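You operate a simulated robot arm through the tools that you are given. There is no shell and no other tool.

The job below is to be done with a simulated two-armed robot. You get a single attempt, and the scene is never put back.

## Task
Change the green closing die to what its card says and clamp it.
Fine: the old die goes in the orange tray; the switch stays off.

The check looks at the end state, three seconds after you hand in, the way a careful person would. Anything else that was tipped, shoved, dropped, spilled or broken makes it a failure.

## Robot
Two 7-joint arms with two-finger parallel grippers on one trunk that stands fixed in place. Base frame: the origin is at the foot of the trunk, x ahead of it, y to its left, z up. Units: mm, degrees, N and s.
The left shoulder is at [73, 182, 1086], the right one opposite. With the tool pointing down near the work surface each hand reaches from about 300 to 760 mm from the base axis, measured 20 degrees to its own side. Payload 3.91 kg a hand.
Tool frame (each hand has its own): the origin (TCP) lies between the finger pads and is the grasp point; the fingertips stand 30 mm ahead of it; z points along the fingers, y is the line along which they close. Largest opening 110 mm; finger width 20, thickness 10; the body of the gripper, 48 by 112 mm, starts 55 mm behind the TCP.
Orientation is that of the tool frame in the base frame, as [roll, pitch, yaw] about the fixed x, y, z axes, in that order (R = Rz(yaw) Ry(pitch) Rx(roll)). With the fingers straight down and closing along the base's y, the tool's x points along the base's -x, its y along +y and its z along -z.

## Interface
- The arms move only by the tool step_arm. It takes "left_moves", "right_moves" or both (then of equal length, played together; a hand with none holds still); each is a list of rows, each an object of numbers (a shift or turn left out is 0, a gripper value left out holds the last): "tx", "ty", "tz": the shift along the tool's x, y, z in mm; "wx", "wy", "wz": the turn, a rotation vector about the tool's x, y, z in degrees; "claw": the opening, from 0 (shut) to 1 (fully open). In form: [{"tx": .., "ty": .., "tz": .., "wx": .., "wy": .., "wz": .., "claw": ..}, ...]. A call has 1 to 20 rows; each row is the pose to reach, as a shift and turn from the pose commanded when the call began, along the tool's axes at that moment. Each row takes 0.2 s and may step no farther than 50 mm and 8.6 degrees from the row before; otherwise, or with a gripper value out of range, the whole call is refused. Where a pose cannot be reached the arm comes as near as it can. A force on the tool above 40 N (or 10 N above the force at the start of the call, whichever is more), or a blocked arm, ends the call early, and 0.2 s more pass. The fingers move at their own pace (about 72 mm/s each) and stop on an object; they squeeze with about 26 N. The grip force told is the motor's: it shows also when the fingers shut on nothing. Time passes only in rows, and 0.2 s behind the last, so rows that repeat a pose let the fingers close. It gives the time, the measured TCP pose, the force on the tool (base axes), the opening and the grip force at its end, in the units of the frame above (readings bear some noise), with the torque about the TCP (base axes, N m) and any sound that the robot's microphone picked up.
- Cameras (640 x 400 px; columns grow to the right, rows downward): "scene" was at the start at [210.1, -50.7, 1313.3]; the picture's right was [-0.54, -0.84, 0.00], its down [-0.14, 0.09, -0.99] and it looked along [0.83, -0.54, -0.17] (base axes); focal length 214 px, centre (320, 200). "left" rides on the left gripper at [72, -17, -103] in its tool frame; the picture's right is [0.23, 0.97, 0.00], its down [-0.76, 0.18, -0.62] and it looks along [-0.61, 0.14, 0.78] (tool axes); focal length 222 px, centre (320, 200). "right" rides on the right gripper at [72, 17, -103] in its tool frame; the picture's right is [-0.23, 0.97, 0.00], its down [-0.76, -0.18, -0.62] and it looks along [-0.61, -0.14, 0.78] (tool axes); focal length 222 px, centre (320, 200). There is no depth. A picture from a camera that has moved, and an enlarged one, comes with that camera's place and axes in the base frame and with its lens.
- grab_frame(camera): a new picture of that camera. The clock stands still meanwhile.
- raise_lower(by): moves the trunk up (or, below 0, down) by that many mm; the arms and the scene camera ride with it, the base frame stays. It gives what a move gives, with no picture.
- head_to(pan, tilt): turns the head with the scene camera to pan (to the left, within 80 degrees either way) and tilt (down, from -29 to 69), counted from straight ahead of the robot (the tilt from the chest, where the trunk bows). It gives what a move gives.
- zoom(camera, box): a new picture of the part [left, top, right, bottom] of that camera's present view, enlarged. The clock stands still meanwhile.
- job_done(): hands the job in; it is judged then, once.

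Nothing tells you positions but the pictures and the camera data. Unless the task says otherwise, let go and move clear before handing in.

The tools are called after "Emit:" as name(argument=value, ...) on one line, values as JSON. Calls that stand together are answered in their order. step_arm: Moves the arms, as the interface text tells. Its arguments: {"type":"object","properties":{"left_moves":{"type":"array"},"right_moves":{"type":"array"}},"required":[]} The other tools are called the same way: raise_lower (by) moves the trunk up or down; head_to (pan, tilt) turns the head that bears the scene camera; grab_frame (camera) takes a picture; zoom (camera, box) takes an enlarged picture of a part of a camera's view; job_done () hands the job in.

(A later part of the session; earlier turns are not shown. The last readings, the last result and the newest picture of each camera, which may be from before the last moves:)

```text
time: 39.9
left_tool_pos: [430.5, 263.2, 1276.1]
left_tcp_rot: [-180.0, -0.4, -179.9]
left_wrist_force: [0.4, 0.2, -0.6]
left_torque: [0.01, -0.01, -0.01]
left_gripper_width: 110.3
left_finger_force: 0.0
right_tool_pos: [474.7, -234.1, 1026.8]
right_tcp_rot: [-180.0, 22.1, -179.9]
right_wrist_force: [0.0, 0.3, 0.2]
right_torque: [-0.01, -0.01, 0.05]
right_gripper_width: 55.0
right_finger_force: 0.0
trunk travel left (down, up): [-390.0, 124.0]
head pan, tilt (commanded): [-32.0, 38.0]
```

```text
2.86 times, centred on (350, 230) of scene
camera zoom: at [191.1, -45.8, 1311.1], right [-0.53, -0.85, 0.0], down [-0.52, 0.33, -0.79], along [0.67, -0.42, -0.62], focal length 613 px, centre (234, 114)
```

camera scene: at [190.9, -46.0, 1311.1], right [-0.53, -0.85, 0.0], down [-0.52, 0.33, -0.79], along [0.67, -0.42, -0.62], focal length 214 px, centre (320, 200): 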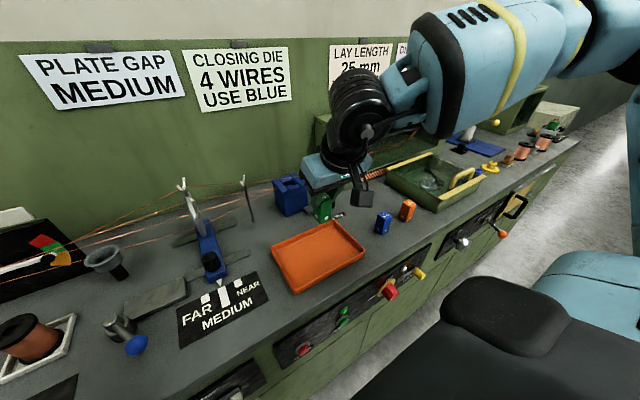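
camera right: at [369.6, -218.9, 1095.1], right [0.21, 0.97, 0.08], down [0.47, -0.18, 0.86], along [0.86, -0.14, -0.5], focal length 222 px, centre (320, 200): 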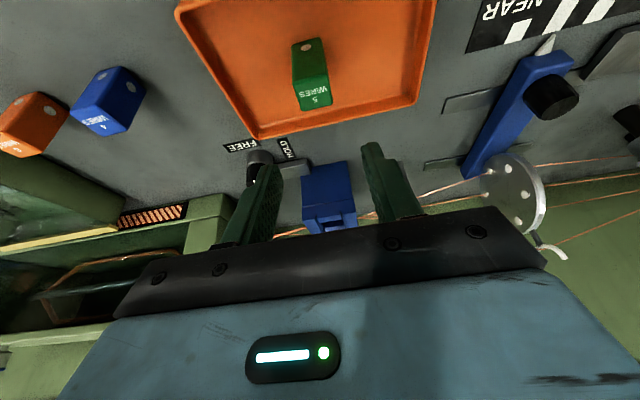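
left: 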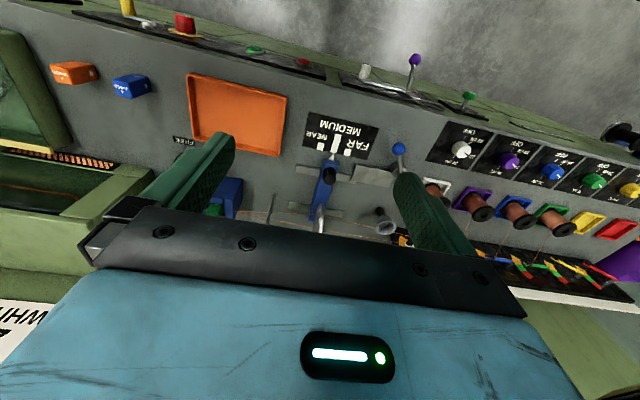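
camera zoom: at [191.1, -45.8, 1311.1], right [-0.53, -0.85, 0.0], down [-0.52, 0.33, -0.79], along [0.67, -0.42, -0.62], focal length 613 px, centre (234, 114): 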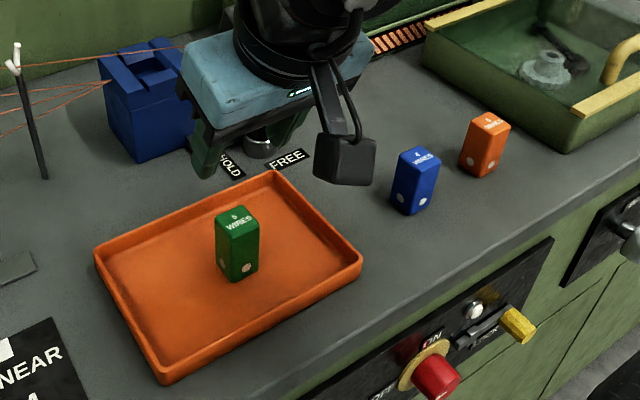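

The green die stands upright in the tray. Next is the blue die near (465, -421), and I'll move above it.

Emit:
step_arm(right_moves=[{"tx": 5, "ty": -46}, {"tx": 9, "ty": -93, "tz": -1}, {"tx": 14, "ty": -140, "tz": -2}, {"tx": 18.6, "ty": -187, "tz": -2}])

Emit:
grab_frame(camera="right")

Emit:
zoom(camera="right", box=[230, 10, 410, 160])

Emit:
grab_frame(camera="scene")

Emit:
zoom(camera="scene", box=[265, 160, 325, 220])

```text
time: 40.9
left_tool_pos: [431.5, 261.2, 1277.8]
left_tcp_rot: [179.9, -0.4, -179.9]
left_wrist_force: [0.7, -0.1, 0.9]
left_torque: [-0.02, 0.02, 0.01]
left_gripper_width: 110.0
left_finger_force: 0.1
right_tool_pos: [455.7, -420.7, 1020.0]
right_tcp_rot: [179.9, 22.1, 180.0]
right_wrist_force: [0.0, 0.7, -0.2]
right_torque: [0.04, 0.0, 0.0]
right_gripper_width: 55.2
right_finger_force: 0.1
trunk travel left (down, up): [-390.0, 124.0]
head pan, tilt (commanded): [-32.0, 38.0]
```

```text
taken
camera right: at [351.6, -406.5, 1087.5], right [0.21, 0.97, 0.09], down [0.47, -0.18, 0.86], along [0.86, -0.14, -0.5], focal length 222 px, centre (320, 200)
```

right: 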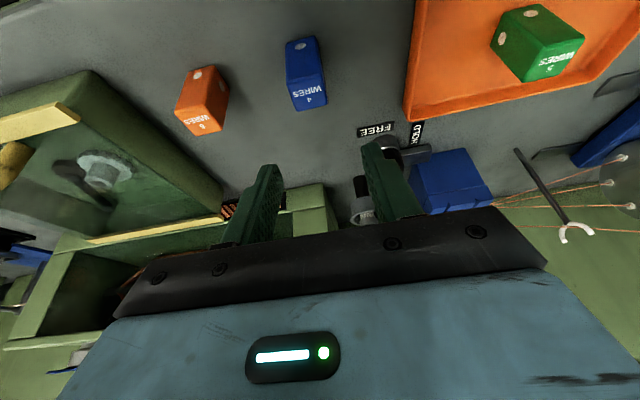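

```text
2.67 times, centred on (320, 85) of right
camera zoom: at [351.6, -406.5, 1087.5], right [0.21, 0.97, 0.09], down [0.47, -0.18, 0.86], along [0.86, -0.14, -0.5], focal length 592 px, centre (320, 507)
```

zoom: 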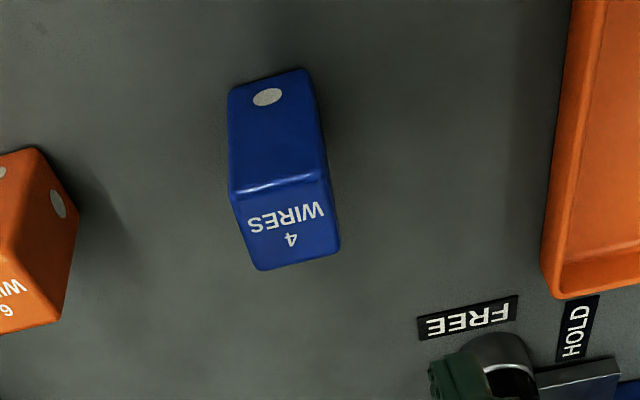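

```text
taken
camera scene: at [191.4, -46.9, 1311.0], right [-0.53, -0.85, 0.0], down [-0.52, 0.33, -0.79], along [0.67, -0.42, -0.62], focal length 214 px, centre (320, 200)
```

scene: 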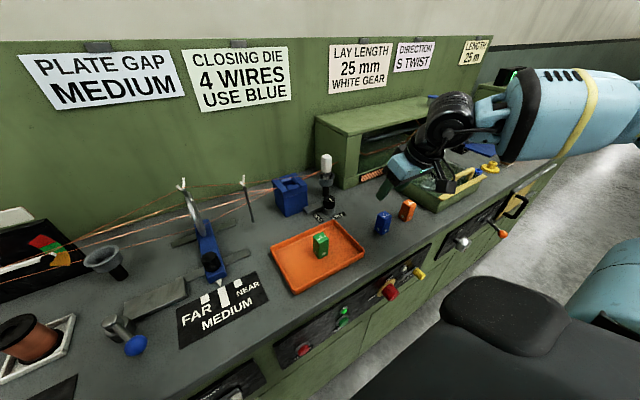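

```text
6.67 times, centred on (295, 190) of scene
camera zoom: at [191.4, -46.9, 1311.0], right [-0.53, -0.85, 0.0], down [-0.52, 0.33, -0.79], along [0.67, -0.42, -0.62], focal length 1430 px, centre (487, 267)
```

zoom: 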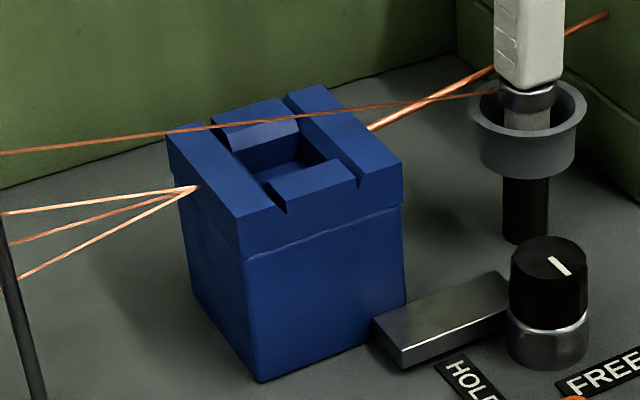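

The empty pocket is visible and clean. The blue die's top centre is near (465, -426, 921). I'll align over it and descend to pre-grasp.

Emit:
step_arm(right_moves=[{"tx": 7, "ty": -2, "tz": 17}, {"tx": 14, "ty": -4, "tz": 34}, {"tx": 20.6, "ty": -5, "tz": 51}])

Emit:
zoom(camera="right", box=[230, 80, 410, 230])

Emit:
zoom(camera="scene", box=[340, 170, 440, 250])

```text
time: 41.7
left_tool_pos: [431.2, 261.8, 1276.7]
left_tcp_rot: [-180.0, -0.4, -179.9]
left_wrist_force: [-0.1, -0.2, -0.4]
left_torque: [-0.02, -0.01, -0.02]
left_gripper_width: 109.9
left_finger_force: 0.0
right_tool_pos: [458.3, -425.9, 965.6]
right_tcp_rot: [180.0, 22.1, 180.0]
right_wrist_force: [1.2, -0.1, 0.3]
right_torque: [-0.01, -0.03, -0.04]
right_gripper_width: 54.8
right_finger_force: 0.0
trunk travel left (down, up): [-390.0, 124.0]
head pan, tilt (commanded): [-32.0, 38.0]
```

```text
2.67 times, centred on (320, 155) of right
camera zoom: at [352.8, -410.8, 1032.8], right [0.21, 0.97, 0.09], down [0.47, -0.18, 0.86], along [0.86, -0.14, -0.5], focal length 592 px, centre (320, 320)
```

zoom: 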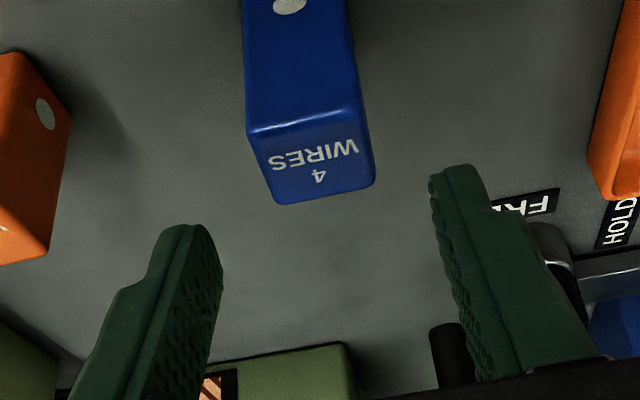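

```text
5.00 times, centred on (390, 210) of scene
camera zoom: at [191.9, -46.3, 1310.9], right [-0.53, -0.85, 0.0], down [-0.52, 0.33, -0.79], along [0.67, -0.42, -0.62], focal length 1072 px, centre (-30, 150)
```

zoom: 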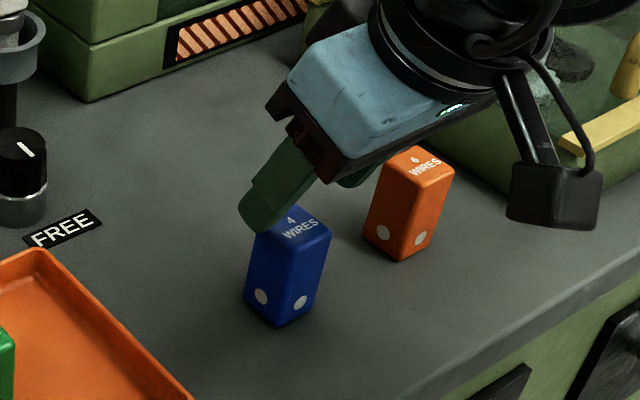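

The blue die's view almost exactly matches the green die's pre-grasp view. I'll descend to the same relative grip depth.

Emit:
step_arm(right_moves=[{"tx": 6.2, "tz": 15.3}, {"tx": 12, "tz": 30}])

Emit:
zoom(camera="right", box=[230, 80, 410, 230])

Emit:
zoom(camera="scene", box=[340, 170, 440, 250])

```text
time: 42.3
left_tool_pos: [431.1, 262.3, 1276.2]
left_tcp_rot: [180.0, -0.4, -179.9]
left_wrist_force: [0.0, 0.5, -0.9]
left_torque: [0.01, -0.02, -0.01]
left_gripper_width: 110.0
left_finger_force: 0.1
right_tool_pos: [458.0, -425.8, 932.8]
right_tcp_rot: [179.9, 21.9, 180.0]
right_wrist_force: [0.7, 0.4, 0.2]
right_torque: [-0.03, 0.02, 0.01]
right_gripper_width: 54.9
right_finger_force: 0.0
trunk travel left (down, up): [-390.0, 124.0]
head pan, tilt (commanded): [-32.0, 38.0]
```

```text
2.67 times, centred on (320, 155) of right
camera zoom: at [353.5, -409.9, 1001.4], right [0.21, 0.97, 0.09], down [0.47, -0.18, 0.86], along [0.86, -0.14, -0.5], focal length 592 px, centre (320, 320)
```

zoom: 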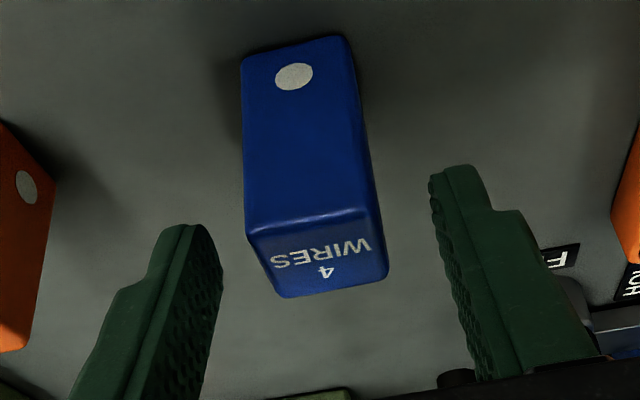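

```text
5.00 times, centred on (390, 210) of scene
camera zoom: at [191.8, -45.9, 1311.0], right [-0.53, -0.85, 0.0], down [-0.52, 0.33, -0.79], along [0.67, -0.42, -0.62], focal length 1072 px, centre (-30, 150)
```

zoom: 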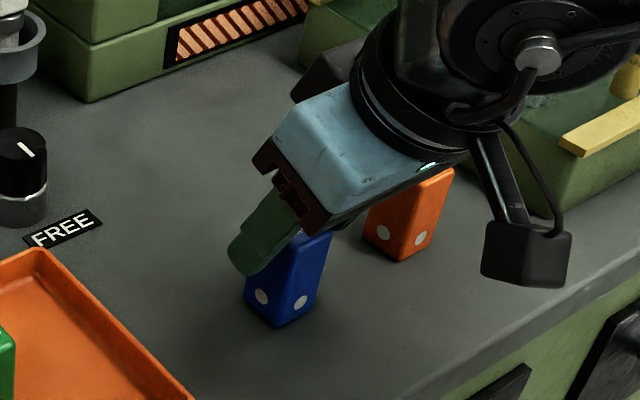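

Emit:
step_arm(right_moves=[{"tx": 0.75, "tz": 1.9}, {"tx": 0.75, "tz": 1.9, "claw": 0.2}, {"tx": 0.75, "tz": 1.9, "claw": 0.0}, {"tx": 0.75, "tz": 1.9, "claw": 0.0}, {"tx": 0.75, "tz": 1.9, "claw": 0.0}])

Emit:
zoom(camera="right", box=[230, 80, 410, 230])

```text
time: 43.5
left_tool_pos: [432.3, 262.4, 1275.8]
left_tcp_rot: [179.9, -0.4, -179.9]
left_wrist_force: [-0.5, 0.4, 0.5]
left_torque: [0.03, 0.02, -0.01]
left_gripper_width: 110.2
left_finger_force: 0.0
right_tool_pos: [457.6, -426.3, 930.7]
right_tcp_rot: [-180.0, 22.1, 180.0]
right_wrist_force: [0.5, 0.3, 1.0]
right_torque: [0.01, -0.01, -0.01]
right_gripper_width: 29.6
right_finger_force: 25.9
trunk travel left (down, up): [-390.0, 124.0]
head pan, tilt (commanded): [-32.0, 38.0]
```

```text
2.67 times, centred on (320, 155) of right
camera zoom: at [353.0, -409.9, 999.6], right [0.21, 0.97, 0.09], down [0.47, -0.18, 0.86], along [0.86, -0.14, -0.5], focal length 592 px, centre (320, 320)
```

zoom: 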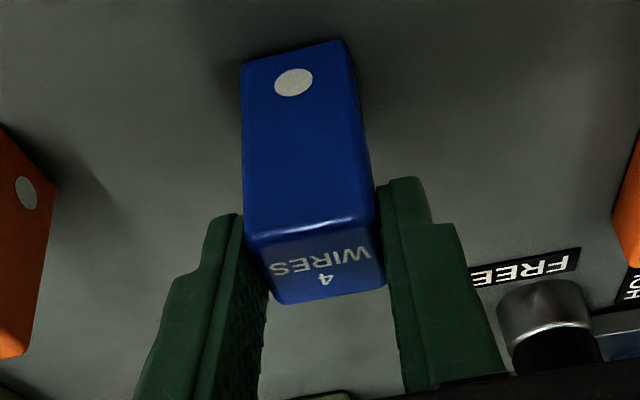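

The blue die sits in the hand within 1 px of how the green one did. I'll lift it and carry it toward the holder.

Emit:
step_arm(right_moves=[{"tx": -4, "tz": -10}, {"tx": -18, "tz": -45}, {"tx": -36, "tz": -90}, {"tx": -54, "tz": -135}, {"tx": -57.8, "tz": -142.8}])

Emit:
zoom(camera="right", box=[230, 80, 410, 230])

Emit:
grab_frame(camera="scene")

```text
time: 44.7
left_tool_pos: [430.8, 262.4, 1276.1]
left_tcp_rot: [180.0, -0.4, -179.9]
left_wrist_force: [1.0, -0.2, -0.8]
left_torque: [0.03, 0.02, 0.03]
left_gripper_width: 110.0
left_finger_force: 0.1
right_tool_pos: [457.7, -427.1, 1084.3]
right_tcp_rot: [179.9, 22.0, -180.0]
right_wrist_force: [0.0, -0.2, -1.0]
right_torque: [0.0, 0.0, 0.0]
right_gripper_width: 29.3
right_finger_force: 26.1
trunk travel left (down, up): [-390.0, 124.0]
head pan, tilt (commanded): [-32.0, 38.0]
```

```text
2.67 times, centred on (320, 155) of right
camera zoom: at [352.5, -411.1, 1152.3], right [0.21, 0.97, 0.09], down [0.47, -0.18, 0.86], along [0.86, -0.14, -0.5], focal length 592 px, centre (320, 320)
```

zoom: 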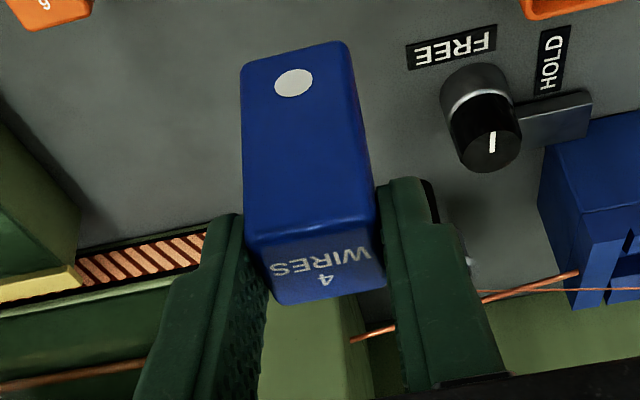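

```text
taken
camera scene: at [192.0, -46.2, 1310.9], right [-0.53, -0.85, 0.0], down [-0.52, 0.33, -0.79], along [0.67, -0.42, -0.62], focal length 214 px, centre (320, 200)
```

scene: 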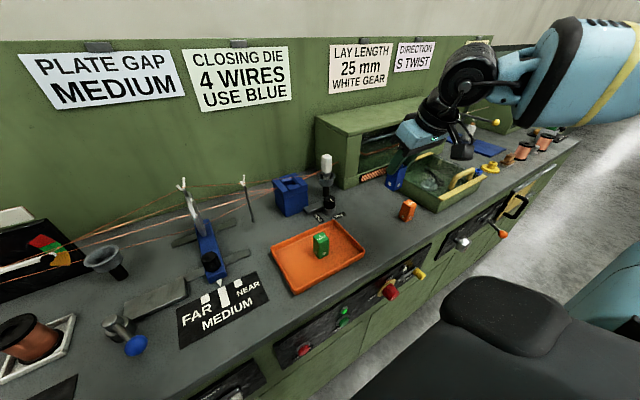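

Emit:
step_arm(right_moves=[{"tx": -27, "ty": 34, "tz": 14}, {"tx": -54, "ty": 68, "tz": 28}, {"tx": -81, "ty": 103, "tz": 42}, {"tx": -108, "ty": 137, "tz": 56}, {"tx": -135.7, "ty": 171, "tz": 70}])

```text
time: 45.9
left_tool_pos: [432.4, 262.8, 1276.0]
left_tcp_rot: [180.0, -0.5, -180.0]
left_wrist_force: [0.6, -0.7, 0.8]
left_torque: [0.01, 0.03, -0.01]
left_gripper_width: 110.2
left_finger_force: 0.0
right_tool_pos: [610.4, -252.6, 1069.7]
right_tcp_rot: [179.9, 22.0, 180.0]
right_wrist_force: [-0.1, 0.5, -0.9]
right_torque: [-0.03, 0.08, -0.05]
right_gripper_width: 29.3
right_finger_force: 26.1
trunk travel left (down, up): [-390.0, 124.0]
head pan, tilt (commanded): [-32.0, 38.0]
```

Emit:
step_arm(right_moves=[{"tx": -25, "tz": 16}, {"tx": -46, "tz": 38}, {"tx": -62.9, "tz": 57.8}])

Emit:
zoom(camera="right", box=[230, 80, 410, 230])

Emit:
zoom(camera="scene", box=[270, 140, 340, 200])

```text
time: 46.7
left_tool_pos: [432.3, 261.5, 1275.9]
left_tcp_rot: [-179.9, -0.6, -179.9]
left_wrist_force: [-0.5, -0.2, 0.3]
left_torque: [-0.01, 0.02, 0.05]
left_gripper_width: 110.0
left_finger_force: 0.1
right_tool_pos: [692.0, -256.4, 1037.7]
right_tcp_rot: [180.0, 22.1, 179.9]
right_wrist_force: [0.1, 0.5, -1.2]
right_torque: [0.0, 0.06, -0.01]
right_gripper_width: 29.3
right_finger_force: 26.6
trunk travel left (down, up): [-390.0, 124.0]
head pan, tilt (commanded): [-32.0, 38.0]
```

```text
2.67 times, centred on (320, 155) of right
camera zoom: at [586.2, -240.8, 1106.9], right [0.21, 0.97, 0.08], down [0.47, -0.18, 0.86], along [0.86, -0.14, -0.5], focal length 592 px, centre (320, 320)
```

zoom: 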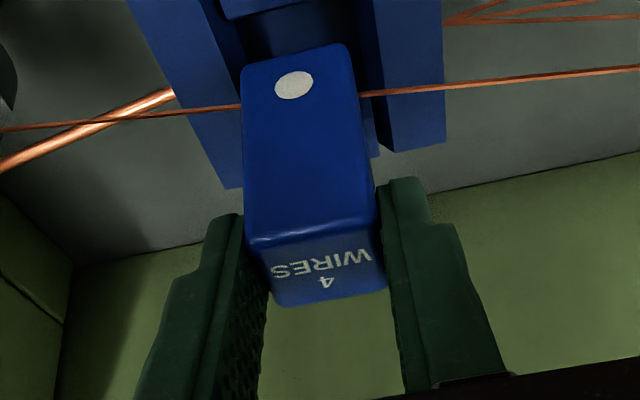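

```text
6.67 times, centred on (305, 170) of scene
camera zoom: at [193.4, -46.4, 1310.6], right [-0.53, -0.85, 0.0], down [-0.52, 0.33, -0.79], along [0.67, -0.42, -0.62], focal length 1430 px, centre (420, 400)
```

zoom: 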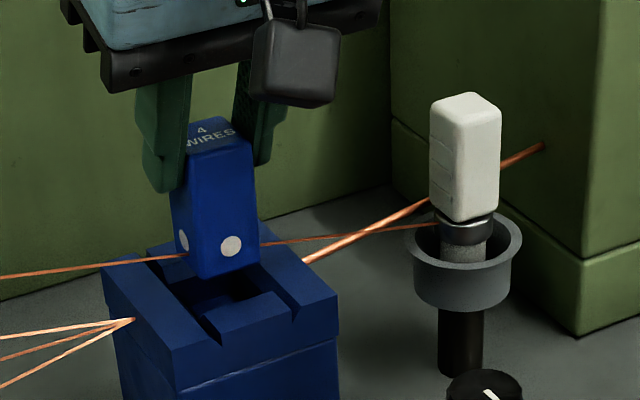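

Emit:
step_arm(right_moves=[{"tx": 2.4, "tz": 6}, {"tx": 4.9, "tz": 12.05}])

Emit:
zoom(camera="right", box=[230, 80, 410, 230])

Emit:
zoom(camera="scene", box=[270, 140, 340, 200])

```text
time: 47.3
left_tool_pos: [431.8, 262.4, 1275.8]
left_tcp_rot: [-179.9, -0.4, -179.9]
left_wrist_force: [0.0, -0.2, -1.0]
left_torque: [0.0, 0.0, 0.01]
left_gripper_width: 109.9
left_finger_force: 0.1
right_tool_pos: [690.0, -254.9, 1026.9]
right_tcp_rot: [-180.0, 22.0, 179.9]
right_wrist_force: [0.0, 0.6, -2.4]
right_torque: [-0.03, -0.02, 0.02]
right_gripper_width: 29.6
right_finger_force: 25.9
trunk travel left (down, up): [-390.0, 124.0]
head pan, tilt (commanded): [-32.0, 38.0]
```

```text
2.67 times, centred on (320, 155) of right
camera zoom: at [584.7, -239.2, 1095.6], right [0.21, 0.97, 0.09], down [0.47, -0.18, 0.86], along [0.86, -0.14, -0.5], focal length 592 px, centre (320, 320)
```

zoom: 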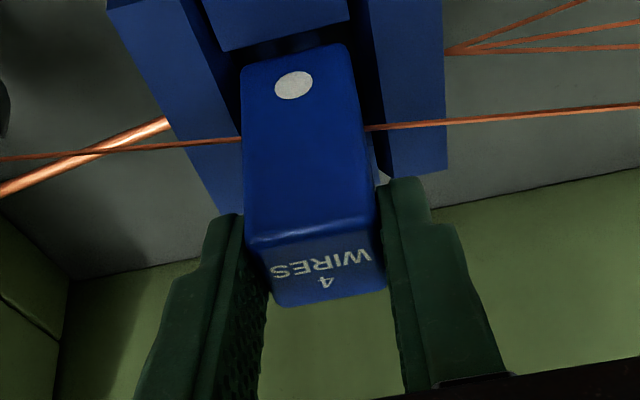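

```text
6.67 times, centred on (305, 170) of scene
camera zoom: at [191.8, -45.9, 1311.0], right [-0.53, -0.85, 0.0], down [-0.52, 0.33, -0.79], along [0.67, -0.42, -0.62], focal length 1430 px, centre (420, 400)
```

zoom: 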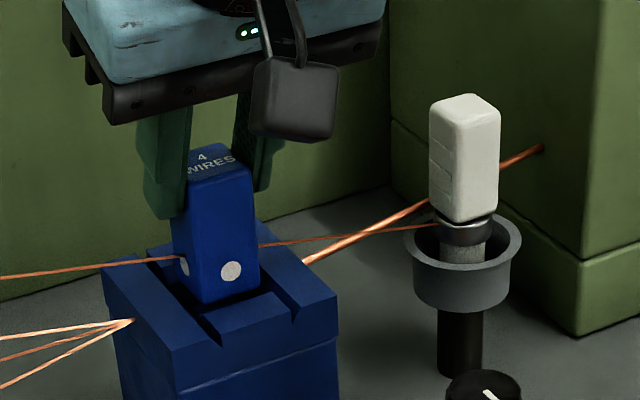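

The current view is about 1.6 mm short in x, 0.6 mm in y and 4 mm high compared with my reference image of the green die just above its seat. I'll correct for that and compare again.

Emit:
step_arm(right_moves=[{"tx": 0.0, "ty": 0.3, "tz": 2.2}, {"tx": 0.05, "ty": 0.6, "tz": 4.4}])

Emit:
zoom(camera="right", box=[230, 80, 410, 230])

Emit:
zoom(camera="scene", box=[270, 140, 340, 200])

Emit:
zoom(camera="scene", box=[280, 160, 310, 200])

```text
time: 47.9
left_tool_pos: [432.3, 262.7, 1275.8]
left_tcp_rot: [-180.0, -0.4, -179.9]
left_wrist_force: [-0.3, 0.0, -0.4]
left_torque: [-0.04, 0.05, 0.0]
left_gripper_width: 110.2
left_finger_force: 0.0
right_tool_pos: [690.9, -254.6, 1023.9]
right_tcp_rot: [-180.0, 22.0, -180.0]
right_wrist_force: [-0.5, 0.6, -1.2]
right_torque: [0.01, -0.04, -0.01]
right_gripper_width: 29.6
right_finger_force: 26.2
trunk travel left (down, up): [-390.0, 124.0]
head pan, tilt (commanded): [-32.0, 38.0]
```

```text
2.67 times, centred on (320, 155) of right
camera zoom: at [586.4, -238.5, 1091.7], right [0.21, 0.97, 0.09], down [0.47, -0.18, 0.86], along [0.86, -0.14, -0.5], focal length 592 px, centre (320, 320)
```

zoom: 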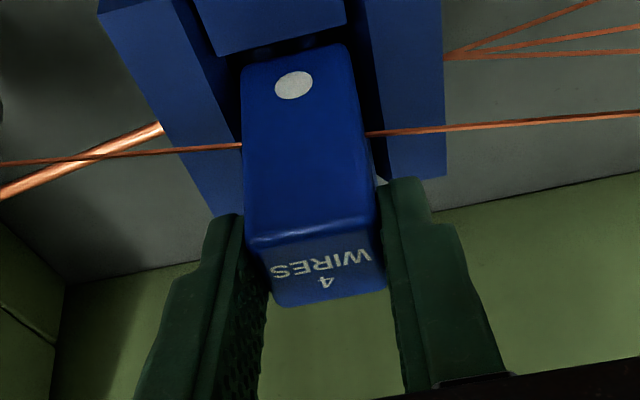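

```text
6.67 times, centred on (305, 170) of scene
camera zoom: at [191.8, -45.9, 1311.0], right [-0.53, -0.85, 0.0], down [-0.52, 0.33, -0.79], along [0.67, -0.42, -0.62], focal length 1430 px, centre (420, 400)
```

zoom: 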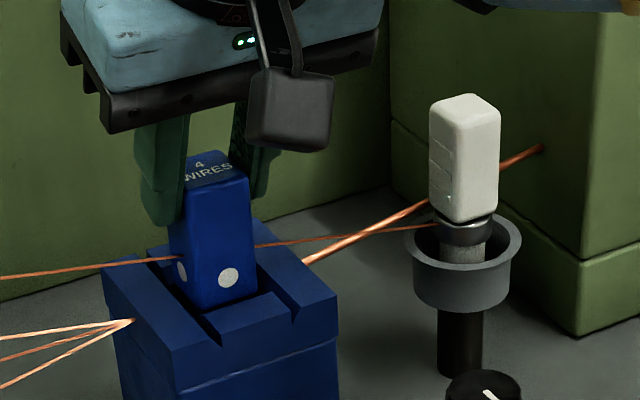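

```text
10.00 times, centred on (295, 180) of scene
camera zoom: at [191.8, -45.9, 1311.0], right [-0.53, -0.85, 0.0], down [-0.52, 0.33, -0.79], along [0.67, -0.42, -0.62], focal length 2145 px, centre (570, 400)
```

zoom: 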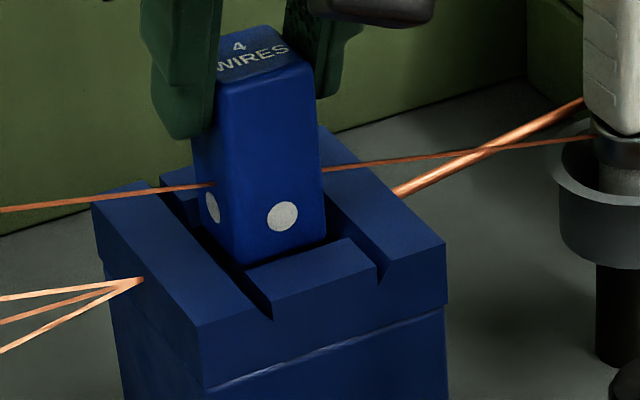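

Every feature now matches the reference to within about 1 px. I'll descend straight into the pocket, halfway first.

Emit:
step_arm(right_moves=[{"tx": 1.5, "tz": 3.7}, {"tx": 3, "tz": 7.4}])

Emit:
zoom(camera="scene", box=[280, 160, 310, 200])

Emit:
zoom(camera="right", box=[230, 80, 410, 230])

```text
time: 48.5
left_tool_pos: [430.5, 262.8, 1275.2]
left_tcp_rot: [-180.0, -0.4, -179.8]
left_wrist_force: [-0.5, -0.3, 0.2]
left_torque: [-0.01, -0.02, 0.03]
left_gripper_width: 110.2
left_finger_force: 0.0
right_tool_pos: [692.1, -254.7, 1016.6]
right_tcp_rot: [-179.9, 22.1, 179.9]
right_wrist_force: [-0.2, -0.7, -1.4]
right_torque: [0.02, 0.01, 0.01]
right_gripper_width: 29.3
right_finger_force: 25.7
trunk travel left (down, up): [-390.0, 124.0]
head pan, tilt (commanded): [-32.0, 38.0]
```

```text
10.00 times, centred on (295, 180) of scene
camera zoom: at [191.9, -46.0, 1310.9], right [-0.53, -0.85, 0.0], down [-0.52, 0.33, -0.79], along [0.67, -0.42, -0.62], focal length 2145 px, centre (570, 400)
```

zoom: 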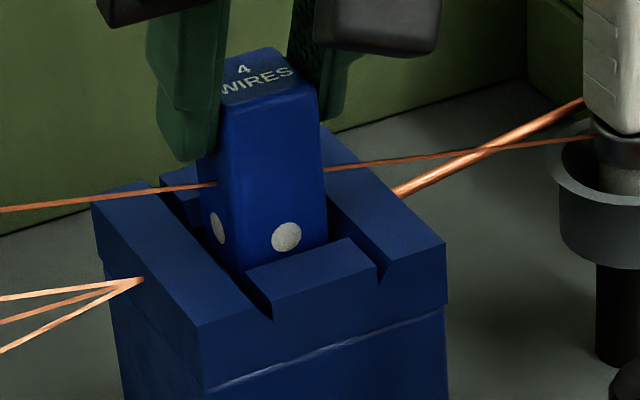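

```text
2.67 times, centred on (320, 155) of right
camera zoom: at [586.7, -239.3, 1083.9], right [0.21, 0.97, 0.09], down [0.47, -0.18, 0.86], along [0.86, -0.14, -0.5], focal length 592 px, centre (320, 320)
```

zoom: 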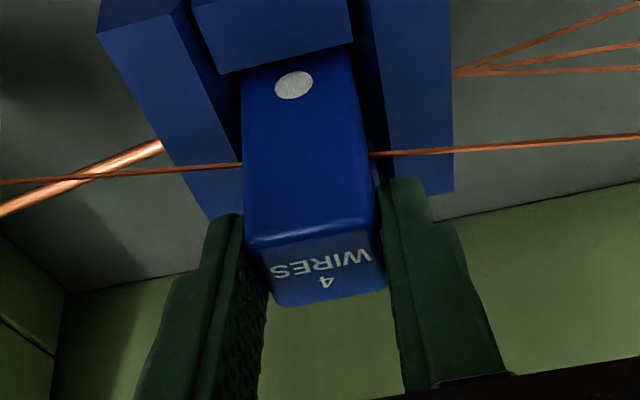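

No contact force so far. I'll keep going down.

Emit:
step_arm(right_moves=[{"tx": 1.1, "tz": 2.8}, {"tx": 2.2, "tz": 5.5}])

Emit:
zoom(camera="scene", box=[280, 160, 310, 200])

Emit:
zoom(camera="right", box=[230, 80, 410, 230])

```text
time: 49.1
left_tool_pos: [431.3, 263.1, 1276.3]
left_tcp_rot: [180.0, -0.4, -179.9]
left_wrist_force: [0.3, -0.1, -0.7]
left_torque: [-0.01, -0.02, 0.0]
left_gripper_width: 110.2
left_finger_force: 0.1
right_tool_pos: [693.0, -254.6, 1009.7]
right_tcp_rot: [179.9, 22.0, -179.9]
right_wrist_force: [0.0, -1.0, -1.3]
right_torque: [0.01, 0.02, 0.0]
right_gripper_width: 29.5
right_finger_force: 26.1
trunk travel left (down, up): [-390.0, 124.0]
head pan, tilt (commanded): [-32.0, 38.0]
```

```text
10.00 times, centred on (295, 180) of scene
camera zoom: at [191.9, -46.0, 1310.9], right [-0.53, -0.85, 0.0], down [-0.52, 0.33, -0.79], along [0.67, -0.42, -0.62], focal length 2145 px, centre (570, 400)
```

zoom: 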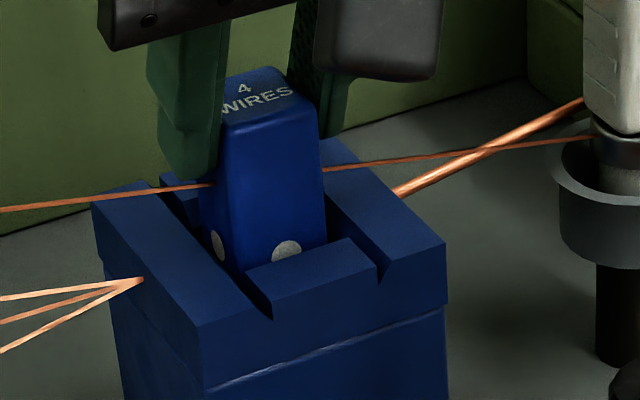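

```text
2.67 times, centred on (320, 155) of right
camera zoom: at [586.6, -238.7, 1077.9], right [0.21, 0.97, 0.09], down [0.47, -0.18, 0.86], along [0.86, -0.14, -0.5], focal length 592 px, centre (320, 320)
```

zoom: 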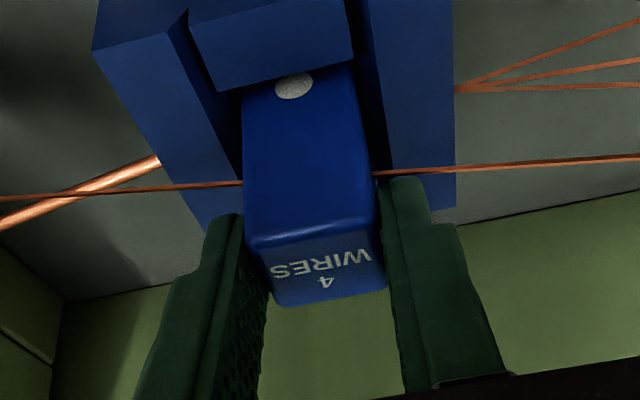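

Emit:
step_arm(right_moves=[{"tx": 0.4, "tz": 0.9}, {"tx": 0.75, "tz": 1.85}])

Emit:
zoom(camera="right", box=[230, 80, 410, 230])

```text
time: 49.7
left_tool_pos: [431.0, 262.8, 1276.2]
left_tcp_rot: [-180.0, -0.5, -179.9]
left_wrist_force: [-0.1, 0.2, 0.5]
left_torque: [0.0, -0.04, 0.0]
left_gripper_width: 110.0
left_finger_force: 0.0
right_tool_pos: [690.8, -255.1, 1008.3]
right_tcp_rot: [-180.0, 22.1, 180.0]
right_wrist_force: [0.2, -0.1, -1.5]
right_torque: [-0.02, 0.02, 0.01]
right_gripper_width: 29.6
right_finger_force: 25.3
trunk travel left (down, up): [-390.0, 124.0]
head pan, tilt (commanded): [-32.0, 38.0]
```

```text
2.67 times, centred on (320, 155) of right
camera zoom: at [587.1, -238.9, 1076.6], right [0.21, 0.97, 0.09], down [0.47, -0.18, 0.86], along [0.86, -0.14, -0.5], focal length 592 px, centre (320, 320)
```

zoom: 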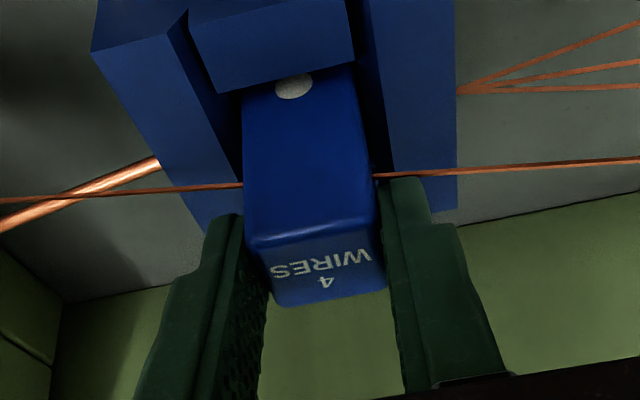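

Emit:
step_arm(right_moves=[{"tx": 0.4, "tz": 0.93}, {"tx": 0.6, "tz": 1.4}])

Emit:
zoom(camera="right", box=[230, 80, 410, 230])

```text
time: 50.3
left_tool_pos: [431.4, 262.4, 1276.1]
left_tcp_rot: [179.9, -0.4, -179.9]
left_wrist_force: [0.1, 0.0, -0.2]
left_torque: [0.01, 0.0, 0.02]
left_gripper_width: 109.9
left_finger_force: 0.2
right_tool_pos: [692.3, -254.0, 1009.1]
right_tcp_rot: [180.0, 22.1, 180.0]
right_wrist_force: [-0.5, -0.3, -1.6]
right_torque: [0.01, 0.02, 0.01]
right_gripper_width: 29.7
right_finger_force: 25.6
trunk travel left (down, up): [-390.0, 124.0]
head pan, tilt (commanded): [-32.0, 38.0]
```

```text
2.67 times, centred on (320, 155) of right
camera zoom: at [586.4, -238.9, 1075.0], right [0.21, 0.97, 0.09], down [0.47, -0.18, 0.86], along [0.86, -0.14, -0.5], focal length 592 px, centre (320, 320)
```

zoom: 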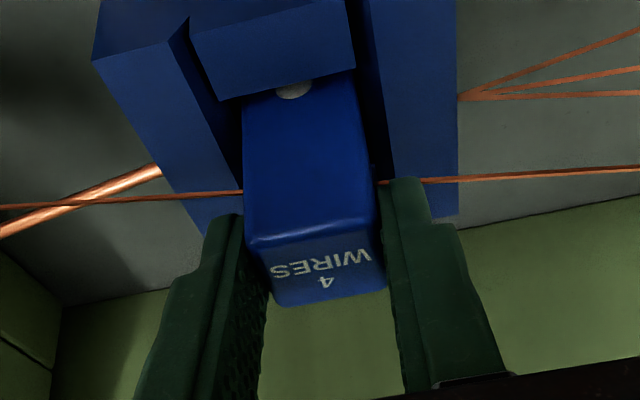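

Emit:
step_arm(right_moves=[{"tx": 0.3, "tz": 0.8}, {"tx": 0.5, "tz": 1.3}])

Emit:
zoom(camera="right", box=[230, 80, 410, 230])

Emit:
zoom(camera="scene", box=[280, 160, 310, 200])

```text
time: 50.9
left_tool_pos: [430.6, 262.8, 1275.5]
left_tcp_rot: [180.0, -0.4, -179.9]
left_wrist_force: [-0.3, 0.2, -0.6]
left_torque: [-0.03, 0.03, -0.05]
left_gripper_width: 110.0
left_finger_force: 0.1
right_tool_pos: [691.3, -254.1, 1006.3]
right_tcp_rot: [179.9, 22.1, 179.9]
right_wrist_force: [2.4, 0.1, 1.4]
right_torque: [-0.01, -0.08, 0.01]
right_gripper_width: 29.5
right_finger_force: 26.1
trunk travel left (down, up): [-390.0, 124.0]
head pan, tilt (commanded): [-32.0, 38.0]
```

```text
2.67 times, centred on (320, 155) of right
camera zoom: at [586.0, -239.1, 1073.9], right [0.21, 0.97, 0.09], down [0.47, -0.18, 0.86], along [0.86, -0.14, -0.5], focal length 592 px, centre (320, 320)
```

zoom: 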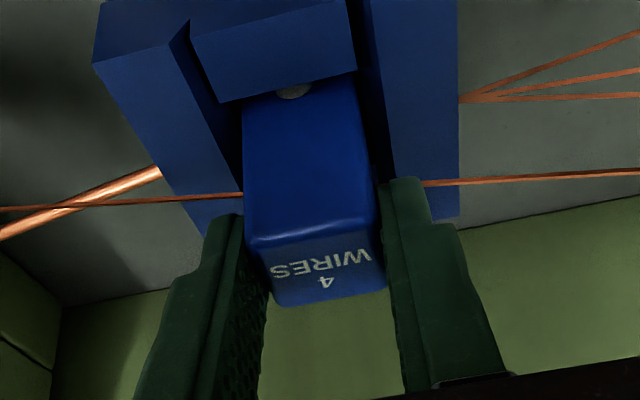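

```text
10.00 times, centred on (295, 180) of scene
camera zoom: at [191.7, -45.9, 1311.0], right [-0.53, -0.85, 0.0], down [-0.52, 0.33, -0.79], along [0.67, -0.42, -0.62], focal length 2145 px, centre (570, 400)
```

zoom: 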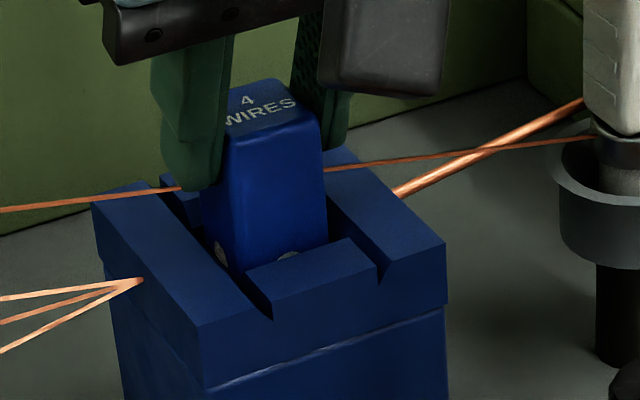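

Contact at the seat: the force went from -1.5 N to +1.4 N, at the same depth the green die rested. I'll release it and back straight up.

Emit:
step_arm(right_moves=[{"tx": 0, "claw": 0.35}, {"tx": 0, "claw": 0.55}, {"tx": 0, "claw": 0.55}])

Emit:
zoom(camera="right", box=[230, 80, 410, 230])

Emit:
zoom(camera="scene", box=[280, 160, 310, 200])

```text
time: 51.7
left_tool_pos: [431.7, 263.9, 1276.2]
left_tcp_rot: [179.9, -0.4, -179.9]
left_wrist_force: [-0.2, 0.1, 1.2]
left_torque: [0.01, 0.01, 0.0]
left_gripper_width: 110.0
left_finger_force: 0.1
right_tool_pos: [691.2, -255.1, 1004.4]
right_tcp_rot: [-180.0, 22.1, 180.0]
right_wrist_force: [0.2, -0.6, -0.2]
right_torque: [-0.01, 0.0, 0.03]
right_gripper_width: 60.7
right_finger_force: 0.0
trunk travel left (down, up): [-390.0, 124.0]
head pan, tilt (commanded): [-32.0, 38.0]
```

```text
2.67 times, centred on (320, 155) of right
camera zoom: at [585.9, -239.2, 1073.1], right [0.21, 0.97, 0.09], down [0.47, -0.18, 0.86], along [0.86, -0.14, -0.5], focal length 592 px, centre (320, 320)
```

zoom: 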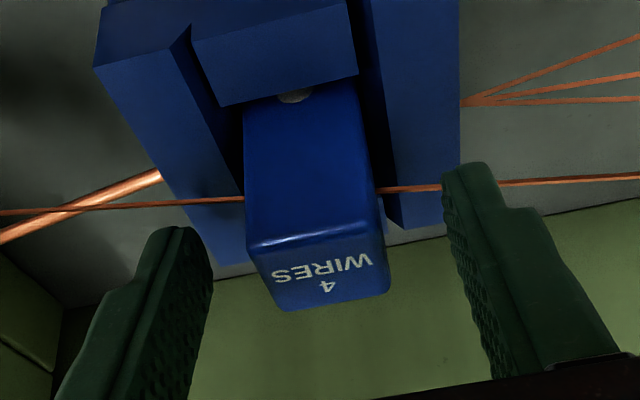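

```text
10.00 times, centred on (295, 180) of scene
camera zoom: at [191.8, -45.9, 1311.0], right [-0.53, -0.85, 0.0], down [-0.52, 0.33, -0.79], along [0.67, -0.42, -0.62], focal length 2145 px, centre (570, 400)
```

zoom: 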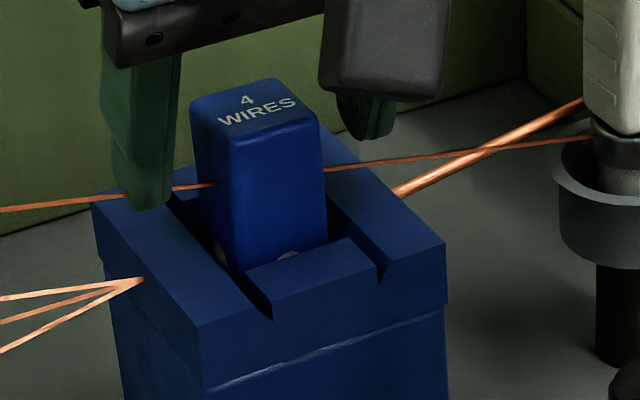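

The blue die stands free in the pocket. I'll raise the hand, back it off, and compare the seating with the original green-die view.

Emit:
step_arm(right_moves=[{"tx": -7.5, "tz": -18.5}, {"tx": -15, "tz": -37}, {"tx": 25, "tz": -53}, {"tx": 60, "tz": -68}])

Emit:
zoom(camera="scene", box=[270, 155, 330, 205])

Emit:
grab_frame(camera="right")

```text
time: 52.7
left_tool_pos: [432.5, 263.6, 1276.3]
left_tcp_rot: [-180.0, -0.4, -179.8]
left_wrist_force: [-0.5, -0.7, -0.2]
left_torque: [-0.02, 0.02, 0.0]
left_gripper_width: 110.3
left_finger_force: 0.1
right_tool_pos: [611.7, -251.4, 1044.7]
right_tcp_rot: [179.9, 22.0, 179.9]
right_wrist_force: [-0.9, -0.2, 0.0]
right_torque: [-0.03, -0.01, 0.0]
right_gripper_width: 60.5
right_finger_force: 0.0
trunk travel left (down, up): [-390.0, 124.0]
head pan, tilt (commanded): [-32.0, 38.0]
```

```text
8.00 times, centred on (300, 180) of scene
camera zoom: at [191.4, -45.9, 1311.0], right [-0.53, -0.85, 0.0], down [-0.52, 0.33, -0.79], along [0.67, -0.42, -0.62], focal length 1716 px, centre (480, 360)
```

zoom: 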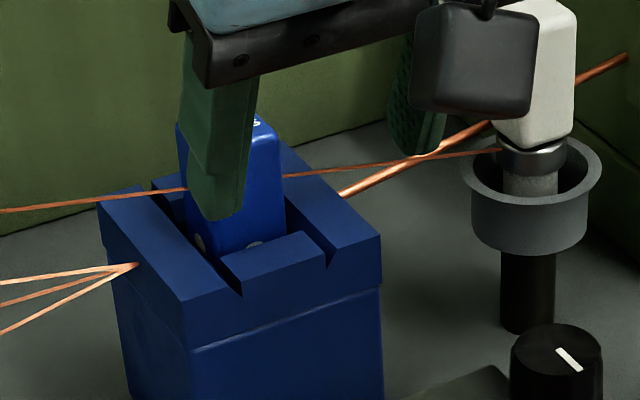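

```text
taken
camera right: at [506.5, -236.6, 1113.4], right [0.21, 0.97, 0.09], down [0.47, -0.18, 0.86], along [0.86, -0.14, -0.5], focal length 222 px, centre (320, 200)
```

right: 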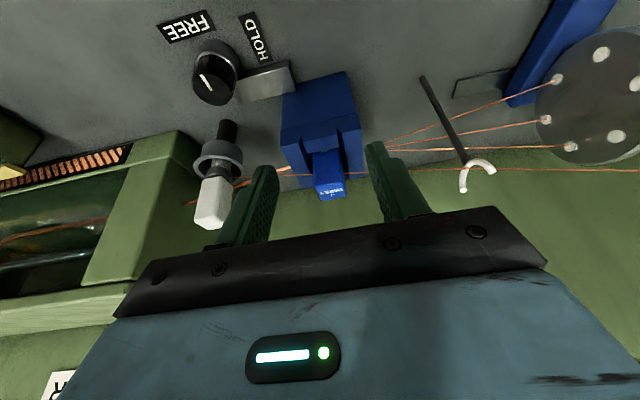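

The seating matches the green die's original view exactly. Now for clamping: I'll bring the hand back to vertical and over the knob.

Emit:
step_arm(right_moves=[{"tx": -2, "ty": -12, "tz": -12, "wy": 5.5}, {"tx": -4, "ty": -25, "tz": -24, "wy": 11}, {"tx": -6, "ty": -38, "tz": -36, "wy": 16.5}, {"tx": -7.6, "ty": -50, "tz": -45.5, "wy": 22}])

```text
time: 53.7
left_tool_pos: [431.8, 262.4, 1276.3]
left_tcp_rot: [-180.0, -0.3, -179.8]
left_wrist_force: [0.3, -0.1, 0.6]
left_torque: [0.0, -0.01, -0.03]
left_gripper_width: 110.1
left_finger_force: 0.0
right_tool_pos: [602.1, -305.4, 1091.9]
right_tcp_rot: [180.0, -0.1, 180.0]
right_wrist_force: [0.5, 0.1, -1.1]
right_torque: [-0.03, -0.02, 0.0]
right_gripper_width: 60.3
right_finger_force: 0.1
trunk travel left (down, up): [-390.0, 124.0]
head pan, tilt (commanded): [-32.0, 38.0]
```

Emit:
step_arm(right_moves=[{"tx": -5, "ty": -14, "tz": 20}, {"tx": -10, "ty": -28, "tz": 50}, {"tx": -15.4, "ty": -41.6, "tz": 90}, {"tx": -15.4, "ty": -41.6, "tz": 130}])

Emit:
zoom(camera="right", box=[220, 60, 420, 210])

Emit:
grab_frame(camera="right")

Emit:
zoom(camera="scene", box=[270, 140, 370, 220])

```text
time: 54.7
left_tool_pos: [432.4, 261.9, 1275.7]
left_tcp_rot: [179.9, -0.5, -179.9]
left_wrist_force: [0.7, 0.5, -0.3]
left_torque: [-0.02, 0.02, 0.05]
left_gripper_width: 109.9
left_finger_force: 0.1
right_tool_pos: [616.5, -345.6, 961.0]
right_tcp_rot: [-180.0, 0.1, 179.9]
right_wrist_force: [0.8, 0.5, -0.3]
right_torque: [-0.01, 0.03, 0.02]
right_gripper_width: 60.5
right_finger_force: 0.0
trunk travel left (down, up): [-390.0, 124.0]
head pan, tilt (commanded): [-32.0, 38.0]
```

```text
2.67 times, centred on (320, 135) of right
camera zoom: at [544.0, -331.1, 1063.7], right [0.23, 0.97, 0.0], down [0.76, -0.18, 0.62], along [0.61, -0.14, -0.78], focal length 592 px, centre (320, 373)
```

zoom: 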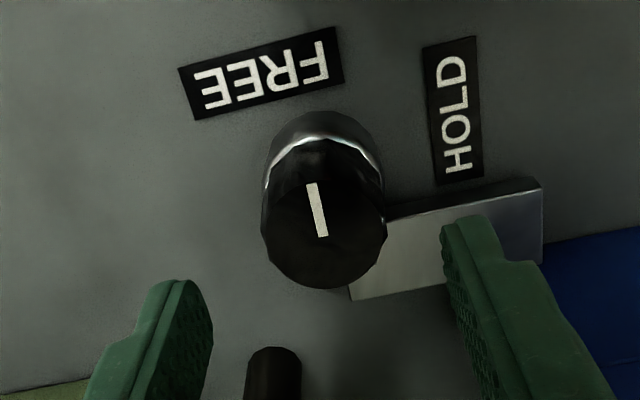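

```text
taken
camera right: at [544.0, -331.1, 1063.7], right [0.23, 0.97, 0.0], down [0.76, -0.18, 0.62], along [0.61, -0.14, -0.78], focal length 222 px, centre (320, 200)
```

right: 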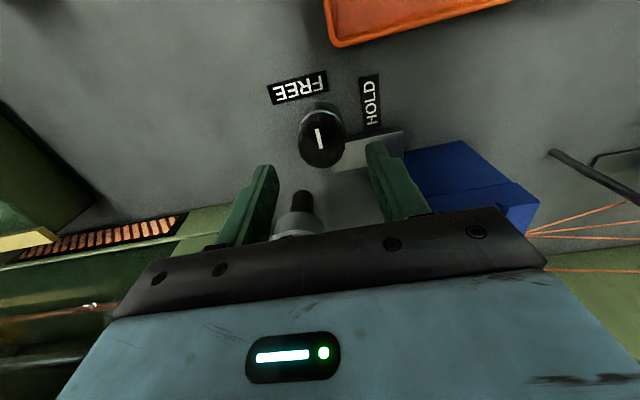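

```text
5.00 times, centred on (320, 180) of scene
camera zoom: at [192.3, -46.0, 1310.9], right [-0.53, -0.85, 0.0], down [-0.52, 0.33, -0.79], along [0.67, -0.42, -0.62], focal length 1072 px, centre (320, 300)
```

zoom: 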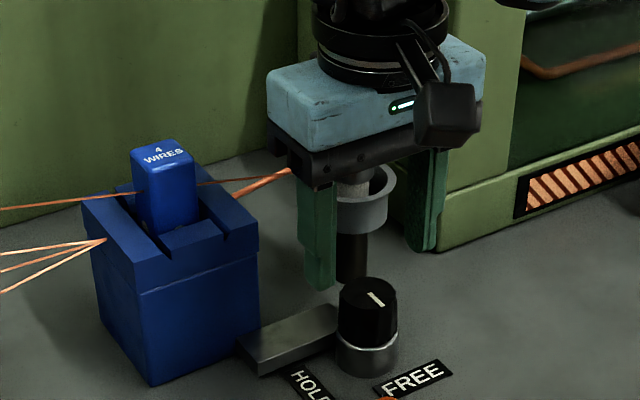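

Emit:
step_arm(right_moves=[{"tx": -1.5, "ty": 0.6, "tz": 20}, {"tx": -1.5, "ty": 0.6, "tz": 36}, {"tx": -1.5, "ty": 0.6, "tz": 46}])

Emit:
zoom(camera="right", box=[220, 90, 420, 240])

```text
time: 55.5
left_tool_pos: [432.3, 262.2, 1276.0]
left_tcp_rot: [180.0, -0.4, -179.9]
left_wrist_force: [0.2, 0.3, -0.9]
left_torque: [0.01, -0.02, -0.02]
left_gripper_width: 109.8
left_finger_force: 0.1
right_tool_pos: [615.9, -346.4, 914.9]
right_tcp_rot: [179.9, 0.0, -179.9]
right_wrist_force: [-0.6, 0.3, 0.2]
right_torque: [-0.01, 0.02, 0.02]
right_gripper_width: 60.4
right_finger_force: 0.1
trunk travel left (down, up): [-390.0, 124.0]
head pan, tilt (commanded): [-32.0, 38.0]
```

```text
2.67 times, centred on (320, 165) of right
camera zoom: at [545.8, -330.0, 1017.3], right [0.23, 0.97, 0.0], down [0.76, -0.18, 0.62], along [0.61, -0.14, -0.78], focal length 592 px, centre (320, 293)
```

zoom: 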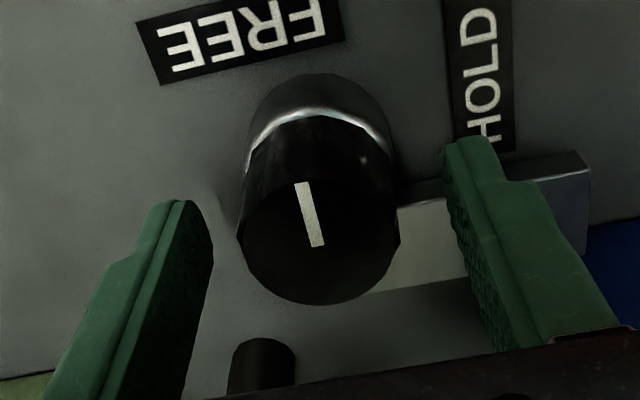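

The knob is well centred. I'll close and turn it clockwise toward HOLD.

Emit:
step_arm(right_moves=[{"tx": 0, "claw": 0.2}, {"tx": 0, "claw": 0.0}, {"tx": 0, "claw": 0.0}, {"tx": 0, "claw": 0.0}])

Emit:
step_arm(right_moves=[{"wz": 8}, {"wz": 16}, {"wz": 24}, {"wz": 32}])

Emit:
zoom(camera="right", box=[220, 60, 420, 210])

```text
time: 56.5
left_tool_pos: [431.6, 263.3, 1275.7]
left_tcp_rot: [180.0, -0.3, -179.9]
left_wrist_force: [0.6, 0.1, 0.6]
left_torque: [-0.01, 0.0, 0.0]
left_gripper_width: 110.0
left_finger_force: 0.1
right_tool_pos: [617.6, -345.3, 916.7]
right_tcp_rot: [-180.0, 0.1, 180.0]
right_wrist_force: [-0.6, 3.4, -2.8]
right_torque: [-0.48, -0.76, 0.01]
right_gripper_width: 38.1
right_finger_force: 45.3
trunk travel left (down, up): [-390.0, 124.0]
head pan, tilt (commanded): [-32.0, 38.0]
```

```text
time: 57.5
left_tool_pos: [431.4, 261.9, 1277.2]
left_tcp_rot: [180.0, -0.4, -180.0]
left_wrist_force: [-0.1, 0.8, -0.1]
left_torque: [0.01, 0.01, -0.01]
left_gripper_width: 110.1
left_finger_force: 0.1
right_tool_pos: [618.0, -347.3, 915.4]
right_tcp_rot: [179.9, 0.0, 147.8]
right_wrist_force: [-0.3, -4.1, 0.7]
right_torque: [-0.26, 0.38, 0.01]
right_gripper_width: 37.9
right_finger_force: 45.3
trunk travel left (down, up): [-390.0, 124.0]
head pan, tilt (commanded): [-32.0, 38.0]
```

```text
2.67 times, centred on (320, 135) of right
camera zoom: at [565.4, -294.9, 1017.5], right [0.71, 0.7, 0.0], down [0.55, -0.56, 0.62], along [0.44, -0.44, -0.78], focal length 592 px, centre (320, 373)
```

zoom: 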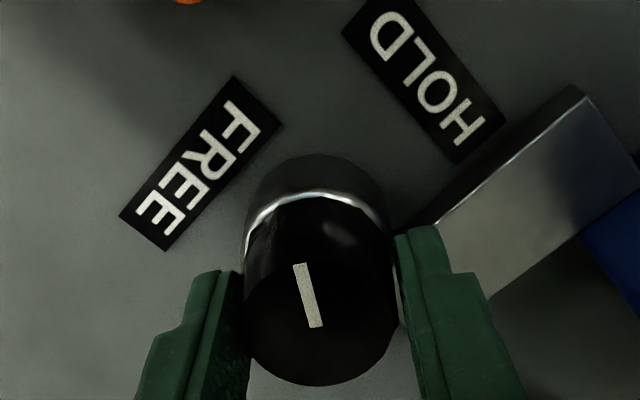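

The knob turns smoothly with small forces. I'll continue to yaw 115.

Emit:
step_arm(right_moves=[{"wz": 8}, {"wz": 16}, {"wz": 24}, {"wz": 32}])

Emit:
zoom(camera="right", box=[220, 60, 420, 210])

```text
time: 58.5
left_tool_pos: [430.1, 260.6, 1277.3]
left_tcp_rot: [179.9, -0.4, -179.9]
left_wrist_force: [-0.2, -0.2, -0.1]
left_torque: [0.01, -0.06, 0.01]
left_gripper_width: 110.0
left_finger_force: 0.0
right_tool_pos: [615.5, -347.3, 914.3]
right_tcp_rot: [180.0, 0.0, 115.9]
right_wrist_force: [-5.6, -13.2, 5.7]
right_torque: [-0.74, 0.39, 0.0]
right_gripper_width: 37.8
right_finger_force: 44.8
trunk travel left (down, up): [-390.0, 124.0]
head pan, tilt (commanded): [-32.0, 38.0]
```

```text
2.67 times, centred on (320, 135) of right
camera zoom: at [600.4, -276.1, 1017.5], right [0.98, 0.22, 0.0], down [0.17, -0.76, 0.62], along [0.14, -0.61, -0.78], focal length 592 px, centre (320, 373)
```

zoom: 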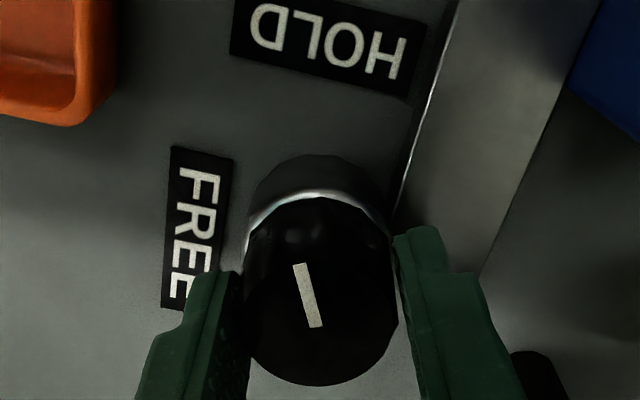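

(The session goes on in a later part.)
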